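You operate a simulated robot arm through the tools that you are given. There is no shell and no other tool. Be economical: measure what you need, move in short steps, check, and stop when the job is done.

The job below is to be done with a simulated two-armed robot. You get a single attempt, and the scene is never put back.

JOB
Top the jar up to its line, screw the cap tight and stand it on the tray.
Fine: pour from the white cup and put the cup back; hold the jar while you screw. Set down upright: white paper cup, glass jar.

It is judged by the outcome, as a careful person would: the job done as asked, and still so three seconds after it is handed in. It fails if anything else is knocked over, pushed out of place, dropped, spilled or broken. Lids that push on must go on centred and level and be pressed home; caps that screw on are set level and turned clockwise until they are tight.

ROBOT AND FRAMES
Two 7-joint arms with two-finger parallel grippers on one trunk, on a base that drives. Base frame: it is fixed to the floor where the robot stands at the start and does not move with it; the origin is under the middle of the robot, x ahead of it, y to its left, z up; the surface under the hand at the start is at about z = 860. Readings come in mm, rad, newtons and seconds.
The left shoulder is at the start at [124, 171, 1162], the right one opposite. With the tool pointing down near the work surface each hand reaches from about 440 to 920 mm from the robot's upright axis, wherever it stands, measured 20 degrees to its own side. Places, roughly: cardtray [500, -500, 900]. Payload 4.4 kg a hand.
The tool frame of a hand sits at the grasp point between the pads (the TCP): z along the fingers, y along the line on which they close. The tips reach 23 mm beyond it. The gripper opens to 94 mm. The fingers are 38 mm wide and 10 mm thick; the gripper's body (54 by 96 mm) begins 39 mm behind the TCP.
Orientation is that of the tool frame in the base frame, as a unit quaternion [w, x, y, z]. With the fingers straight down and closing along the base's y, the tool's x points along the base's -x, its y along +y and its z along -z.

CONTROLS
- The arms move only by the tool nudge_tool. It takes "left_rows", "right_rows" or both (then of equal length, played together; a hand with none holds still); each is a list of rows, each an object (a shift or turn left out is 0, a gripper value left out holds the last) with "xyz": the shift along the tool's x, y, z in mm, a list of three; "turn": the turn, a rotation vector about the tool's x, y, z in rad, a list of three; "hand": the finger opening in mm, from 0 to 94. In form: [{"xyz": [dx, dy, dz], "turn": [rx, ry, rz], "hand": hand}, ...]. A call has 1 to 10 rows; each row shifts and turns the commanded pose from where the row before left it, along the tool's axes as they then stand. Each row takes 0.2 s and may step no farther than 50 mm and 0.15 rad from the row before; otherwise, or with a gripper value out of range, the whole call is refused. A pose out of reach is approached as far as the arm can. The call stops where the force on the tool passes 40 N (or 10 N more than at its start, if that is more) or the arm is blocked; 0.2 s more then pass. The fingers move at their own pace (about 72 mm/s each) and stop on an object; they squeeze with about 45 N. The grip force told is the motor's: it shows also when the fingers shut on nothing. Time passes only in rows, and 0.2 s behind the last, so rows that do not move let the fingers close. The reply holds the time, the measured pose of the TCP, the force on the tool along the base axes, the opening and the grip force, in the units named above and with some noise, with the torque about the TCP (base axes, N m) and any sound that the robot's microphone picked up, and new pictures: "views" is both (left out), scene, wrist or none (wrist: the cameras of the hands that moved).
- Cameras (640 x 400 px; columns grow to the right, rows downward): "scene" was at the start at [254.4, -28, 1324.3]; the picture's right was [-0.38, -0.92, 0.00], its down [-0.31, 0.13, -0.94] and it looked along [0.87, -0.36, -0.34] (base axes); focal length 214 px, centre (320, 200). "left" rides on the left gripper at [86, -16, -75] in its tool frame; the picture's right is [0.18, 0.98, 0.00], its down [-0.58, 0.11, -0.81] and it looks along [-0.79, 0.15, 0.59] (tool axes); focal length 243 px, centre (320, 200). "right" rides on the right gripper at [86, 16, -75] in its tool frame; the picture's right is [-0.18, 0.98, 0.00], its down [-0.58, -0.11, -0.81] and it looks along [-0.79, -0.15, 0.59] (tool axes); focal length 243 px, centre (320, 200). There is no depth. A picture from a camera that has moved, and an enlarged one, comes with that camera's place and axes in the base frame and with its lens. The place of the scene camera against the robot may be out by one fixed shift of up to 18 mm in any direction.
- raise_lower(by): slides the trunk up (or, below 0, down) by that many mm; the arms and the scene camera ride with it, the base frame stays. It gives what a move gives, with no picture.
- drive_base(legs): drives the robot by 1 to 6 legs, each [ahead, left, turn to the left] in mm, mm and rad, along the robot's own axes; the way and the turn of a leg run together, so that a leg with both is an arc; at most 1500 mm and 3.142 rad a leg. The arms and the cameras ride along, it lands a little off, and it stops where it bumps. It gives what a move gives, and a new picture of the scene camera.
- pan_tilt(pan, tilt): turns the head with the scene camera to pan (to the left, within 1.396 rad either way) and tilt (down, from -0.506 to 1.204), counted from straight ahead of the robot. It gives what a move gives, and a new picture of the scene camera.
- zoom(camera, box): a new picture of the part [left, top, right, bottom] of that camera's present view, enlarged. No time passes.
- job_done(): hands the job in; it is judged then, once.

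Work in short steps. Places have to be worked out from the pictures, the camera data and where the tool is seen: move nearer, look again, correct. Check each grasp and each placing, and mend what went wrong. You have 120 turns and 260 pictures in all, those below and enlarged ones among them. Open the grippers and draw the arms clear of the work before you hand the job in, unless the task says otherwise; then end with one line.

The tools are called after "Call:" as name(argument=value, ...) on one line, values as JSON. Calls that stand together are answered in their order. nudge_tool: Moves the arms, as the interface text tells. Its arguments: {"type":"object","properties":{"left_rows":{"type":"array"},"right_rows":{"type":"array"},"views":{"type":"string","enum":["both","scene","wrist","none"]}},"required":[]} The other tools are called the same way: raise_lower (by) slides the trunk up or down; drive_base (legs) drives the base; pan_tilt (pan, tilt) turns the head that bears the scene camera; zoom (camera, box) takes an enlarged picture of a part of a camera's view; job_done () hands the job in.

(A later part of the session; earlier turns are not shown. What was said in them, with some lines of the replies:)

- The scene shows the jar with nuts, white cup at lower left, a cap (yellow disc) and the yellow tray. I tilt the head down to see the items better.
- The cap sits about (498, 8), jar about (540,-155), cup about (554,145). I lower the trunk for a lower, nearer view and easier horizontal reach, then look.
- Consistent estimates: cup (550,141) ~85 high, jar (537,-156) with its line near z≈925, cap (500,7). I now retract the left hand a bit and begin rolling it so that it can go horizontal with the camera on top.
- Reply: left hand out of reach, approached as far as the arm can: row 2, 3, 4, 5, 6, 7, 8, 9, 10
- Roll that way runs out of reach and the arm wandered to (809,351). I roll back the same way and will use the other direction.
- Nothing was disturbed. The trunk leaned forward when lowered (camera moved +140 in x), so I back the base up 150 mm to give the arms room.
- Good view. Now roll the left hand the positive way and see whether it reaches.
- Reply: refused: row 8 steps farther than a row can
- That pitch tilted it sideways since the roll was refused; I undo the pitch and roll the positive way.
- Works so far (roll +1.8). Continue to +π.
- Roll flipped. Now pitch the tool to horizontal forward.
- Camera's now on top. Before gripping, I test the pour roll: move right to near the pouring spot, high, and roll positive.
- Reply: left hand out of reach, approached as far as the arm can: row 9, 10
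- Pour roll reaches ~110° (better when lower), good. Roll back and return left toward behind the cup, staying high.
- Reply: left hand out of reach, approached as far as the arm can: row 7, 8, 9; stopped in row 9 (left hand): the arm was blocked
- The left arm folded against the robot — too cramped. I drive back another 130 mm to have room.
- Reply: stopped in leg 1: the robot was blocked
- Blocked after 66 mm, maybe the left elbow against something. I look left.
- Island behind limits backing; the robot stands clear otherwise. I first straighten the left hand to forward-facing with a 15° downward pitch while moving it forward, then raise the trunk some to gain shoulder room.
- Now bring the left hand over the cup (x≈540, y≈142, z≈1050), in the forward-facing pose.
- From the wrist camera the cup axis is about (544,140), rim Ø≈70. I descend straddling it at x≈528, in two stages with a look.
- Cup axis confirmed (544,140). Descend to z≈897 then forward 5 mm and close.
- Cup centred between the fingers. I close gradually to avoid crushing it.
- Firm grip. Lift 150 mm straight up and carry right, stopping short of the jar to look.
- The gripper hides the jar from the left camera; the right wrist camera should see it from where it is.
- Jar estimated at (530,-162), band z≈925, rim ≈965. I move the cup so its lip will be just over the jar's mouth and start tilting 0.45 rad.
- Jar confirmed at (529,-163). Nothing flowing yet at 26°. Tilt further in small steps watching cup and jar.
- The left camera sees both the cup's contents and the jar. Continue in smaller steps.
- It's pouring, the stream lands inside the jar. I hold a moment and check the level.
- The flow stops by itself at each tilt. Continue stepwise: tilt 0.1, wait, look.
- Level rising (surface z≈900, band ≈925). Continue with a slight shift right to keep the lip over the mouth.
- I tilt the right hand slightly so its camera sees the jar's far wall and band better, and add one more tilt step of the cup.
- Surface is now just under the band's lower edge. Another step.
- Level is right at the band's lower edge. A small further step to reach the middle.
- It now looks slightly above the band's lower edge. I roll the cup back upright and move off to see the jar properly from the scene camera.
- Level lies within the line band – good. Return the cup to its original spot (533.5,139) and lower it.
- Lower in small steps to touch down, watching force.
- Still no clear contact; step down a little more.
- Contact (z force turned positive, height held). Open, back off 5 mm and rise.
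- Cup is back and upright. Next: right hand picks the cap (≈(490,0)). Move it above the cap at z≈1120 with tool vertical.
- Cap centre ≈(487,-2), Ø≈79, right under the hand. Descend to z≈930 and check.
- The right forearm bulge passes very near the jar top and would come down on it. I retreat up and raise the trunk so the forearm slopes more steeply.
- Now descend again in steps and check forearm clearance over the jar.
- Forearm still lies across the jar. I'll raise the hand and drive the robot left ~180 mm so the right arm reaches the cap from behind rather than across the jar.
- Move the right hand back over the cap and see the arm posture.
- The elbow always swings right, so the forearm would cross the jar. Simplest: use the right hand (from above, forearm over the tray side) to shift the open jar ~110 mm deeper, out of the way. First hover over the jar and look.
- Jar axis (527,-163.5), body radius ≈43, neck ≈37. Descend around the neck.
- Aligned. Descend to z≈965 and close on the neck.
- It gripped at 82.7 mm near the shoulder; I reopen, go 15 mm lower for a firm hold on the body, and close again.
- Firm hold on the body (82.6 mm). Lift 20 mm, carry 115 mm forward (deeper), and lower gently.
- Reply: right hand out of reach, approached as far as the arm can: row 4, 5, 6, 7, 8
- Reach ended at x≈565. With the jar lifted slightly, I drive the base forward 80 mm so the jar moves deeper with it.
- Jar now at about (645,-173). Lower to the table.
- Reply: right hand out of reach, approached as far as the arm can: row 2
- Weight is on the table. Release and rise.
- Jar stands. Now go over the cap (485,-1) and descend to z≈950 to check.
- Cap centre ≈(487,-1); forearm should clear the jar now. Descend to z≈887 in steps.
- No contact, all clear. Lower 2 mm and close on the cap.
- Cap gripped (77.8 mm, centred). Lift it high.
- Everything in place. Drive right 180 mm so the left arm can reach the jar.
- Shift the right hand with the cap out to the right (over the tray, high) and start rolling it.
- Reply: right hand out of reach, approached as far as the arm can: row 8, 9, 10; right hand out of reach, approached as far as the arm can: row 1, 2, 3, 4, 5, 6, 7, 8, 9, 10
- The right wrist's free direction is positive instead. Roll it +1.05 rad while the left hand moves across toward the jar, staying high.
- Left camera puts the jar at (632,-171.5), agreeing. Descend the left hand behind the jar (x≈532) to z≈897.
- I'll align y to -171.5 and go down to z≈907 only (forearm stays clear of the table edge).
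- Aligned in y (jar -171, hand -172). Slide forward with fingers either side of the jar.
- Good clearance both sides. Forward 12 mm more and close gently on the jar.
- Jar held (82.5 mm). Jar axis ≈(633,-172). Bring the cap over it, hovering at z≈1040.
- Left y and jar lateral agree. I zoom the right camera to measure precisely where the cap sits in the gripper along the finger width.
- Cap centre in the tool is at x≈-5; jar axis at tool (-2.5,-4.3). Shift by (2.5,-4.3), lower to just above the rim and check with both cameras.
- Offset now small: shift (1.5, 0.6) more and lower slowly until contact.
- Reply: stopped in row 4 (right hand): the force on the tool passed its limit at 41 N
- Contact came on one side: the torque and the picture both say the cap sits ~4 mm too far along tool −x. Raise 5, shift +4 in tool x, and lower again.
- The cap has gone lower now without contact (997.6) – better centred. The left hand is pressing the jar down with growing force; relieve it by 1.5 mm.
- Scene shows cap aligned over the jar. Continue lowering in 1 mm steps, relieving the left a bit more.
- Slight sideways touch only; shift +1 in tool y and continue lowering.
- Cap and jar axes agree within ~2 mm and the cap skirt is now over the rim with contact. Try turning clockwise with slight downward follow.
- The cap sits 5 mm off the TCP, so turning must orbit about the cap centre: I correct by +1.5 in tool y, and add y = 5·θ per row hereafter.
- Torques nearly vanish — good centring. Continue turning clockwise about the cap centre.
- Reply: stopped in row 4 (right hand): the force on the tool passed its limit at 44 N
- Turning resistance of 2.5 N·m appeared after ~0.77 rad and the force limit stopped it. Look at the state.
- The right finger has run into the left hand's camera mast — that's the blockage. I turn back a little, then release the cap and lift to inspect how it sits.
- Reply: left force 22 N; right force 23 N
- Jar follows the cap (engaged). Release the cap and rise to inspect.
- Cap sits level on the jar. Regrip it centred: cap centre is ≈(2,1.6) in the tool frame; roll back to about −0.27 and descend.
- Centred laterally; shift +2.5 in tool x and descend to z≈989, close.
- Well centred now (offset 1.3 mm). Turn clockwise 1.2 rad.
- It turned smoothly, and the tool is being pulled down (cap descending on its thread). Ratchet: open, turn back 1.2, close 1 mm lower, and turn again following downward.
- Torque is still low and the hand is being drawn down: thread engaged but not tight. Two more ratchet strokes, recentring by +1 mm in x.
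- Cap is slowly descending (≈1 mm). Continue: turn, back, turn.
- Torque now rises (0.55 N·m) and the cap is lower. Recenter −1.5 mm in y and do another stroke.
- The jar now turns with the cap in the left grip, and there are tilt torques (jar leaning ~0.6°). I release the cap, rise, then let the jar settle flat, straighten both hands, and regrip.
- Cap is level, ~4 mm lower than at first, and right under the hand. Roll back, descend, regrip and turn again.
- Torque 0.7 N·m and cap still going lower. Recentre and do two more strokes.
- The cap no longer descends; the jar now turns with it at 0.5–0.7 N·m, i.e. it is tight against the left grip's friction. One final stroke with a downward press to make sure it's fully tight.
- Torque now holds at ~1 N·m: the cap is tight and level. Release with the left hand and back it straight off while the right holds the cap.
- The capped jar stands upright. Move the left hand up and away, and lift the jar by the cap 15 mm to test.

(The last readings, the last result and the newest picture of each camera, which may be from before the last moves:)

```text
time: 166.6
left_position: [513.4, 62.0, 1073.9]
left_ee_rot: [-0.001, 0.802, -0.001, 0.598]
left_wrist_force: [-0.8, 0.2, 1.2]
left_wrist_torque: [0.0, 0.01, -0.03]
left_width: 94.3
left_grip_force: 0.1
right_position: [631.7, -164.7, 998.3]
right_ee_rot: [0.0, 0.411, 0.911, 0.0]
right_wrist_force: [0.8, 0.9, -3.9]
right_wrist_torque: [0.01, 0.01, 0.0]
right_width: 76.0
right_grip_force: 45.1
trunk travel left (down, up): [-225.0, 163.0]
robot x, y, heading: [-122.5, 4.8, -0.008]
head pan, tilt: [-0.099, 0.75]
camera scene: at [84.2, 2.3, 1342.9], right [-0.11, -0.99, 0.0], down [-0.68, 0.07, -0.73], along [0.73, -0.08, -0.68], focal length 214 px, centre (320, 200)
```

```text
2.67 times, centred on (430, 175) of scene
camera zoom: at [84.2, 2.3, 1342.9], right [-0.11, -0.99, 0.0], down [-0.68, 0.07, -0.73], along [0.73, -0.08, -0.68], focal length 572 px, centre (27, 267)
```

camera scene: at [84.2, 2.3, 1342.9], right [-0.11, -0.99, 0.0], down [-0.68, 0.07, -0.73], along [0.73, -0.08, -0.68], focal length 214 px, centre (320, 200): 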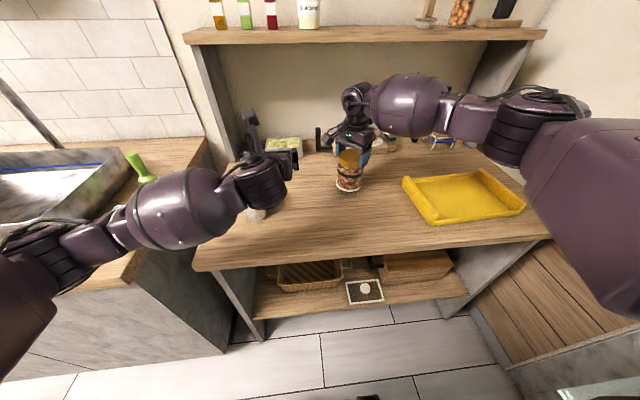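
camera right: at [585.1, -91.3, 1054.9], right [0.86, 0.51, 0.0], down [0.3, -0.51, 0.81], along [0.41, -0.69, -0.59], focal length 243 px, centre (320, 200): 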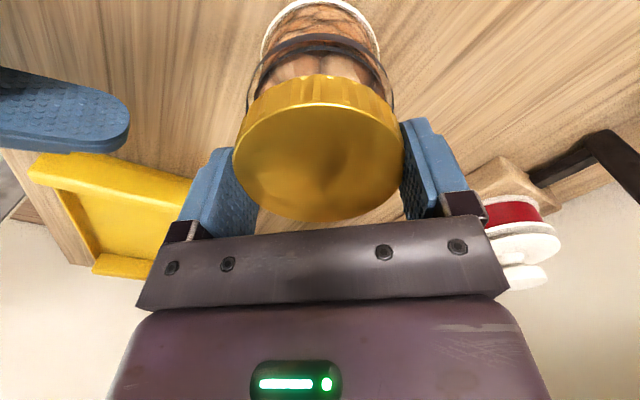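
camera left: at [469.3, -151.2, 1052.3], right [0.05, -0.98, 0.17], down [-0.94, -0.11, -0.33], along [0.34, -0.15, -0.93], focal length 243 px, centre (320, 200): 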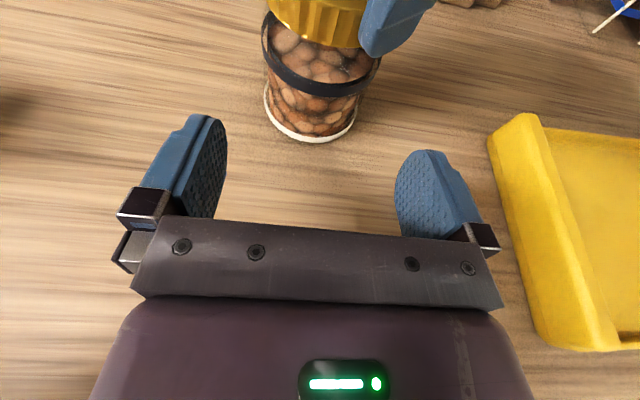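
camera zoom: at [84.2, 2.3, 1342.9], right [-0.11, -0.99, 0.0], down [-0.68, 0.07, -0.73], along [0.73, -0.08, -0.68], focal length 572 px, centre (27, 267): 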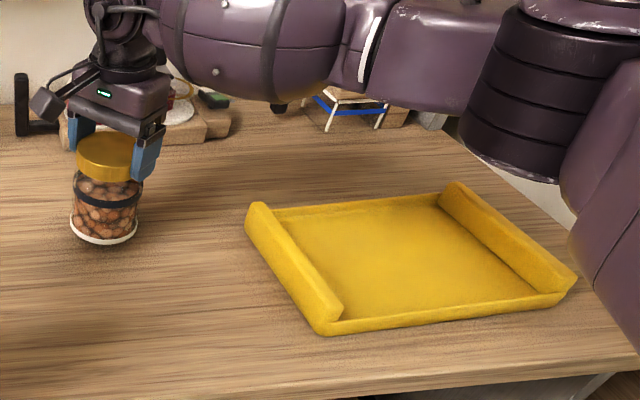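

The jar lifts firmly by its cap. Raise 70 mm and carry it over the tray to about (565,-480).

Call:
nudge_tool(right_rows=[{"xyz": [0, 0, -35]}, {"xyz": [0, 0, -35]}, {"xyz": [-12, -16, 0]}, {"xyz": [-24, -32.3, 0]}, {"xyz": [-24, -32.3, 0]}, {"xyz": [-24, -32.3, 0]}, {"xyz": [-24, -32.3, 0]}, {"xyz": [-24, -32.3, 0]}, {"xyz": [-24, -32.3, 0]}, {"xyz": [-24, -32.3, 0]}], views="both")

Call:
zoom(camera="scene", box=[350, 110, 590, 240])

```text
time: 168.8
left_position: [514.7, 58.4, 1073.8]
left_ee_rot: [-0.002, 0.801, 0.0, 0.598]
left_wrist_force: [-0.3, -0.8, -0.1]
left_wrist_torque: [0.02, -0.01, 0.04]
left_width: 94.0
left_grip_force: 0.1
right_position: [569.6, -463.6, 1065.9]
right_ee_rot: [0.0, 0.411, 0.911, 0.0]
right_wrist_force: [0.5, -0.1, -3.7]
right_wrist_torque: [-0.01, -0.02, -0.03]
right_width: 75.9
right_grip_force: 44.8
trunk travel left (down, up): [-225.0, 163.0]
robot x, y, heading: [-119.1, -0.1, -0.004]
head pan, tilt: [-0.099, 0.75]
camera scene: at [84.2, 0.3, 1342.9], right [-0.11, -0.99, 0.0], down [-0.68, 0.07, -0.73], along [0.73, -0.08, -0.68], focal length 214 px, centre (320, 200)
camera right: at [524.3, -387.7, 1141.4], right [0.86, 0.51, 0.0], down [0.3, -0.51, 0.81], along [0.41, -0.69, -0.59], focal length 243 px, centre (320, 200)
```

scene: 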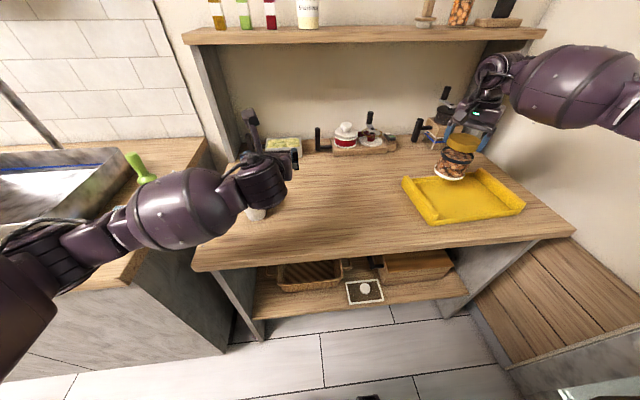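
right: 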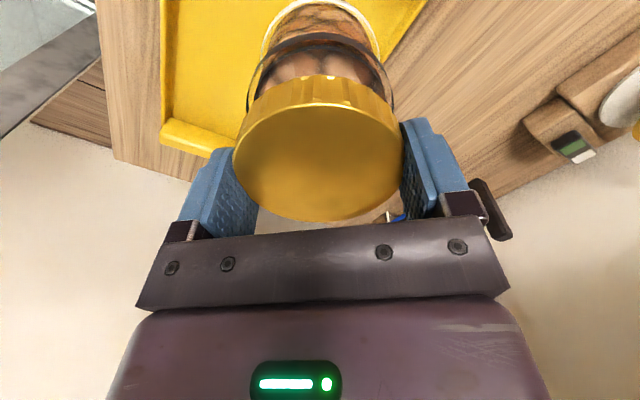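

```text
2.67 times, centred on (470, 175) of scene
camera zoom: at [84.2, 0.3, 1342.9], right [-0.11, -0.99, 0.0], down [-0.68, 0.07, -0.73], along [0.73, -0.08, -0.68], focal length 572 px, centre (-80, 267)
```

zoom: 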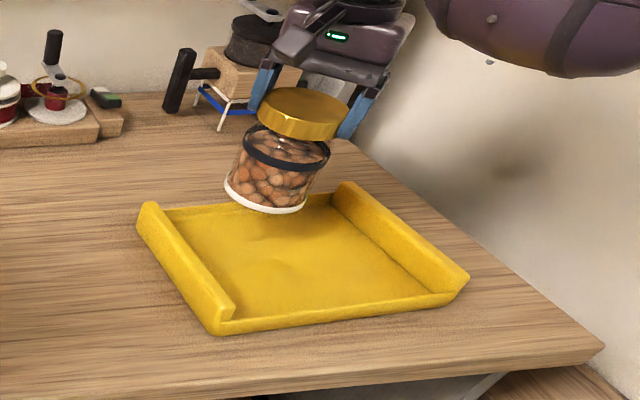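

Jar is above the tray's floor, clear of walls. Shift 15 mm further right and lower most of the way.

Call:
nudge_tool(right_rows=[{"xyz": [-11.2, -9.9, 0]}, {"xyz": [0, 0, 30]}, {"xyz": [0, 0, 22]}, {"xyz": [0, 0, 12]}, {"xyz": [0, 0, 4]}], views="scene")

Call:
zoom(camera="scene", box=[390, 120, 550, 240])

```text
time: 170.0
left_position: [515.1, 60.2, 1073.9]
left_ee_rot: [-0.001, 0.801, -0.001, 0.599]
left_wrist_force: [1.3, 0.3, -0.3]
left_wrist_torque: [0.03, 0.01, 0.02]
left_width: 94.1
left_grip_force: 0.2
right_position: [568.4, -479.8, 997.2]
right_ee_rot: [-0.001, 0.411, 0.911, 0.0]
right_wrist_force: [-0.2, -0.3, -4.5]
right_wrist_torque: [0.03, -0.01, -0.01]
right_width: 76.0
right_grip_force: 45.2
trunk travel left (down, up): [-225.0, 163.0]
robot x, y, heading: [-122.6, 3.9, -0.005]
head pan, tilt: [-0.099, 0.75]
camera scene: at [84.5, 1.0, 1342.8], right [-0.11, -0.99, 0.0], down [-0.68, 0.07, -0.73], along [0.73, -0.08, -0.68], focal length 214 px, centre (320, 200)
```

scene: 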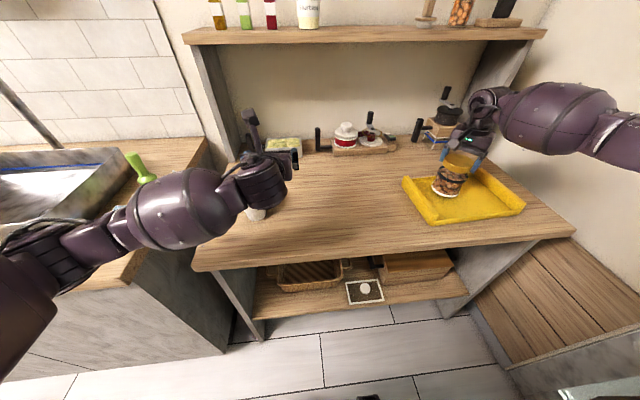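

```text
3.33 times, centred on (470, 180) of scene
camera zoom: at [84.5, 1.0, 1342.8], right [-0.11, -0.99, 0.0], down [-0.68, 0.07, -0.73], along [0.73, -0.08, -0.68], focal length 715 px, centre (-180, 267)
```

zoom: 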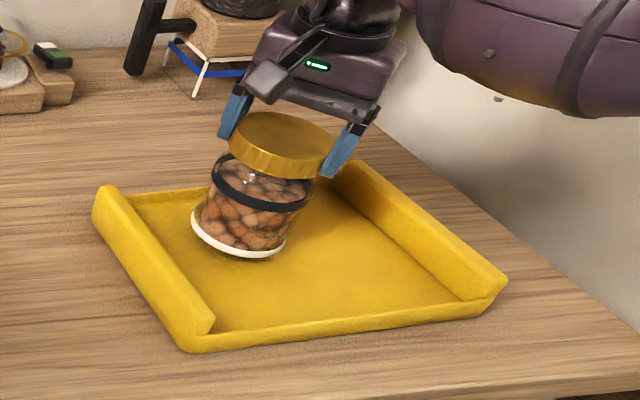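

Over the floor with margin. Lower in 2 mm steps to touchdown.

Call:
nudge_tool(right_rows=[{"xyz": [-3, -2.6, 2]}, {"xyz": [-3, -2.6, 2]}, {"xyz": [0, 0, 2]}, {"xyz": [0, 0, 1.5]}], views="none")

Call:
nudge_tool(right_rows=[{"xyz": [0, 0, 1]}], views="none")

```text
time: 171.0
left_position: [515.1, 60.2, 1073.0]
left_ee_rot: [-0.001, 0.801, -0.001, 0.598]
left_wrist_force: [0.2, 0.1, 0.0]
left_wrist_torque: [0.01, 0.0, -0.01]
left_width: 94.1
left_grip_force: 0.2
right_position: [568.8, -487.1, 991.3]
right_ee_rot: [0.0, 0.411, 0.912, 0.0]
right_wrist_force: [0.3, 0.5, -2.7]
right_wrist_torque: [-0.01, 0.07, -0.04]
right_width: 76.0
right_grip_force: 45.1
trunk travel left (down, up): [-225.0, 163.0]
robot x, y, heading: [-121.9, 1.3, -0.007]
head pan, tilt: [-0.099, 0.75]
```

```text
time: 171.4
left_position: [514.4, 59.6, 1073.3]
left_ee_rot: [-0.001, 0.801, -0.001, 0.598]
left_wrist_force: [-0.8, -0.4, 0.2]
left_wrist_torque: [0.0, 0.01, -0.01]
left_width: 93.9
left_grip_force: 0.0
right_position: [570.0, -486.2, 990.8]
right_ee_rot: [0.0, 0.412, 0.911, 0.001]
right_wrist_force: [1.4, -1.2, 0.7]
right_wrist_torque: [-0.08, 0.18, 0.05]
right_width: 75.7
right_grip_force: 45.0
trunk travel left (down, up): [-225.0, 163.0]
robot x, y, heading: [-124.1, 5.6, -0.011]
head pan, tilt: [-0.099, 0.75]
```

Touchdown on the tray. Release and rise straight up.

Call:
nudge_tool(right_rows=[{"xyz": [0, 0, 0.6]}, {"hand": 94}, {}, {"xyz": [0, 0, -25]}, {"xyz": [0, 0, -40]}, {"xyz": [0, 0, -45]}, {"xyz": [0, 0, -45]}], views="both")

Call:
zoom(camera="scene", box=[390, 120, 550, 240])

```text
time: 173.0
left_position: [514.4, 60.0, 1074.2]
left_ee_rot: [-0.001, 0.801, -0.001, 0.598]
left_wrist_force: [0.2, 1.1, 0.2]
left_wrist_torque: [0.01, -0.01, 0.02]
left_width: 93.7
left_grip_force: 0.1
right_position: [568.0, -485.1, 1147.1]
right_ee_rot: [0.0, 0.411, 0.911, -0.001]
right_wrist_force: [0.0, -0.4, 0.4]
right_wrist_torque: [-0.04, 0.01, -0.01]
right_width: 94.0
right_grip_force: 0.0
trunk travel left (down, up): [-225.0, 163.0]
robot x, y, heading: [-117.0, 5.4, -0.004]
head pan, tilt: [-0.099, 0.75]
camera scene: at [83.5, 1.7, 1343.1], right [-0.11, -0.99, 0.0], down [-0.68, 0.07, -0.73], along [0.73, -0.08, -0.68], focal length 214 px, centre (320, 200)
camera right: at [524.0, -408.5, 1222.0], right [0.86, 0.51, 0.0], down [0.3, -0.51, 0.81], along [0.41, -0.69, -0.59], focal length 243 px, centre (320, 200)
```

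scene: 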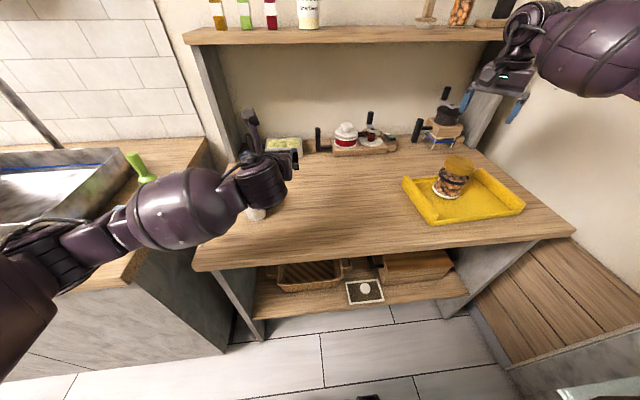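
right: 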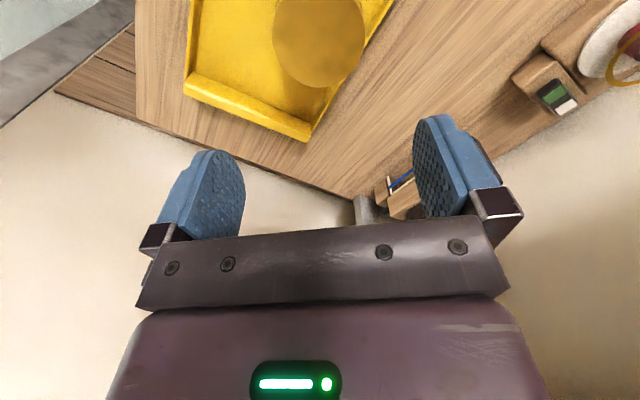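

```text
3.33 times, centred on (470, 180) of scene
camera zoom: at [83.5, 1.7, 1343.1], right [-0.11, -0.99, 0.0], down [-0.68, 0.07, -0.73], along [0.73, -0.08, -0.68], focal length 715 px, centre (-180, 267)
```

zoom: 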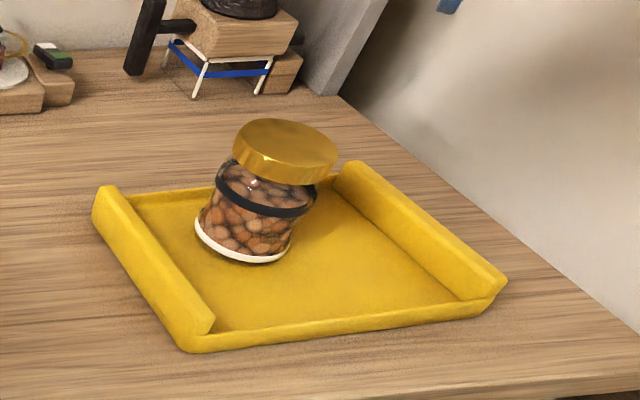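

Jar stands upright on the tray, cap level and seated. Draw both arms clear and check the cup.

Call:
nudge_tool(left_rows=[{"xyz": [40, 0, -11]}, {"xyz": [40, 0, -11]}, {"xyz": [0, -45, 0]}, {"xyz": [0, -45, 0]}, {"xyz": [0, -45, 0]}, {"xyz": [0, -45, 0]}, {"xyz": [0, -45, 0]}], right_rows=[{"xyz": [0, 0, -30]}, {"xyz": [0, 0, -30]}, {"xyz": [20, -20, 0]}, {"xyz": [20, -20, 0]}, {"xyz": [20, -20, 0]}, {}, {}], views="scene")

Call:
zoom(camera="scene", box=[200, 130, 540, 240])

Call:
zoom(camera="scene", box=[420, 140, 490, 210])

```text
time: 174.6
left_position: [518.7, 284.4, 1161.1]
left_ee_rot: [-0.001, 0.801, -0.001, 0.599]
left_wrist_force: [-0.5, -0.2, -0.5]
left_wrist_torque: [0.0, -0.01, 0.01]
left_width: 94.2
left_grip_force: 0.0
right_position: [483.5, -478.7, 1205.2]
right_ee_rot: [0.0, 0.411, 0.911, 0.001]
right_wrist_force: [0.0, -0.9, 0.7]
right_wrist_torque: [0.0, 0.01, 0.0]
right_width: 93.9
right_grip_force: 0.2
trunk travel left (down, up): [-225.0, 163.0]
robot x, y, heading: [-119.2, 5.0, -0.002]
head pan, tilt: [-0.099, 0.75]
camera scene: at [82.9, 2.0, 1343.2], right [-0.11, -0.99, 0.0], down [-0.68, 0.07, -0.73], along [0.73, -0.08, -0.68], focal length 214 px, centre (320, 200)
```

scene: 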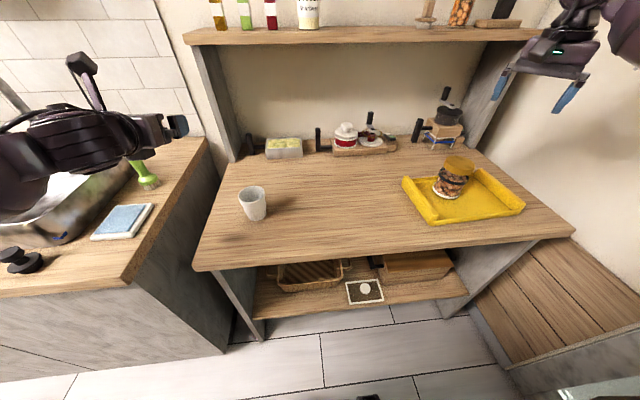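

```text
1.88 times, centred on (370, 185) of scene
camera zoom: at [82.9, 2.0, 1343.2], right [-0.11, -0.99, 0.0], down [-0.68, 0.07, -0.73], along [0.73, -0.08, -0.68], focal length 404 px, centre (226, 228)
```

zoom: 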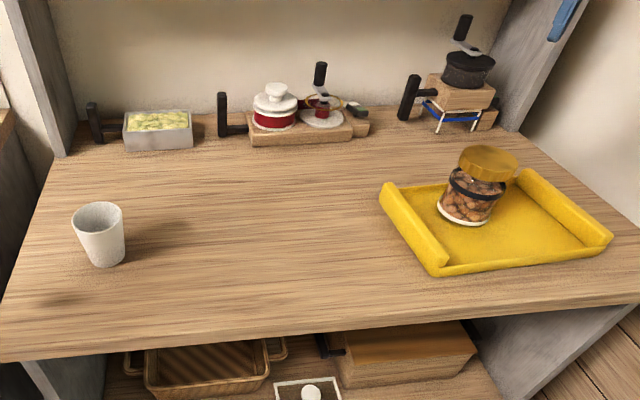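

```text
5.71 times, centred on (455, 175) of scene
camera zoom: at [82.9, 2.0, 1343.2], right [-0.11, -0.99, 0.0], down [-0.68, 0.07, -0.73], along [0.73, -0.08, -0.68], focal length 1226 px, centre (-451, 343)
```

zoom: 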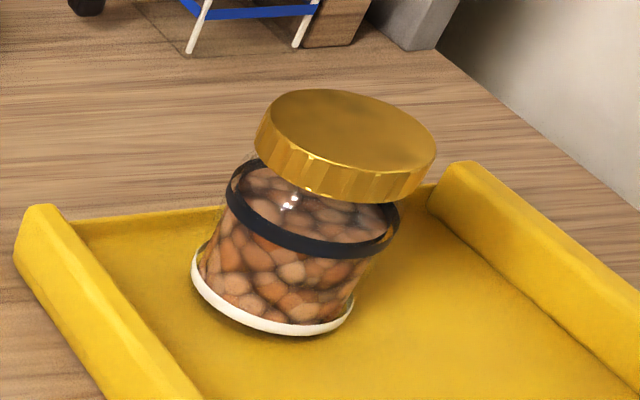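

Everything is in order: the jar is filled to its line, capped and upright on the tray. The cup is back upright, nothing is spilled, and both arms are clear. Handing in.

Call:
job_done()

```text
The job is handed in.
```

I topped the jar up to its line, screwed the cap on until it turned no further (about 1 N·m), and stood it upright on the tray; the white cup is back upright in its place and nothing spilled.
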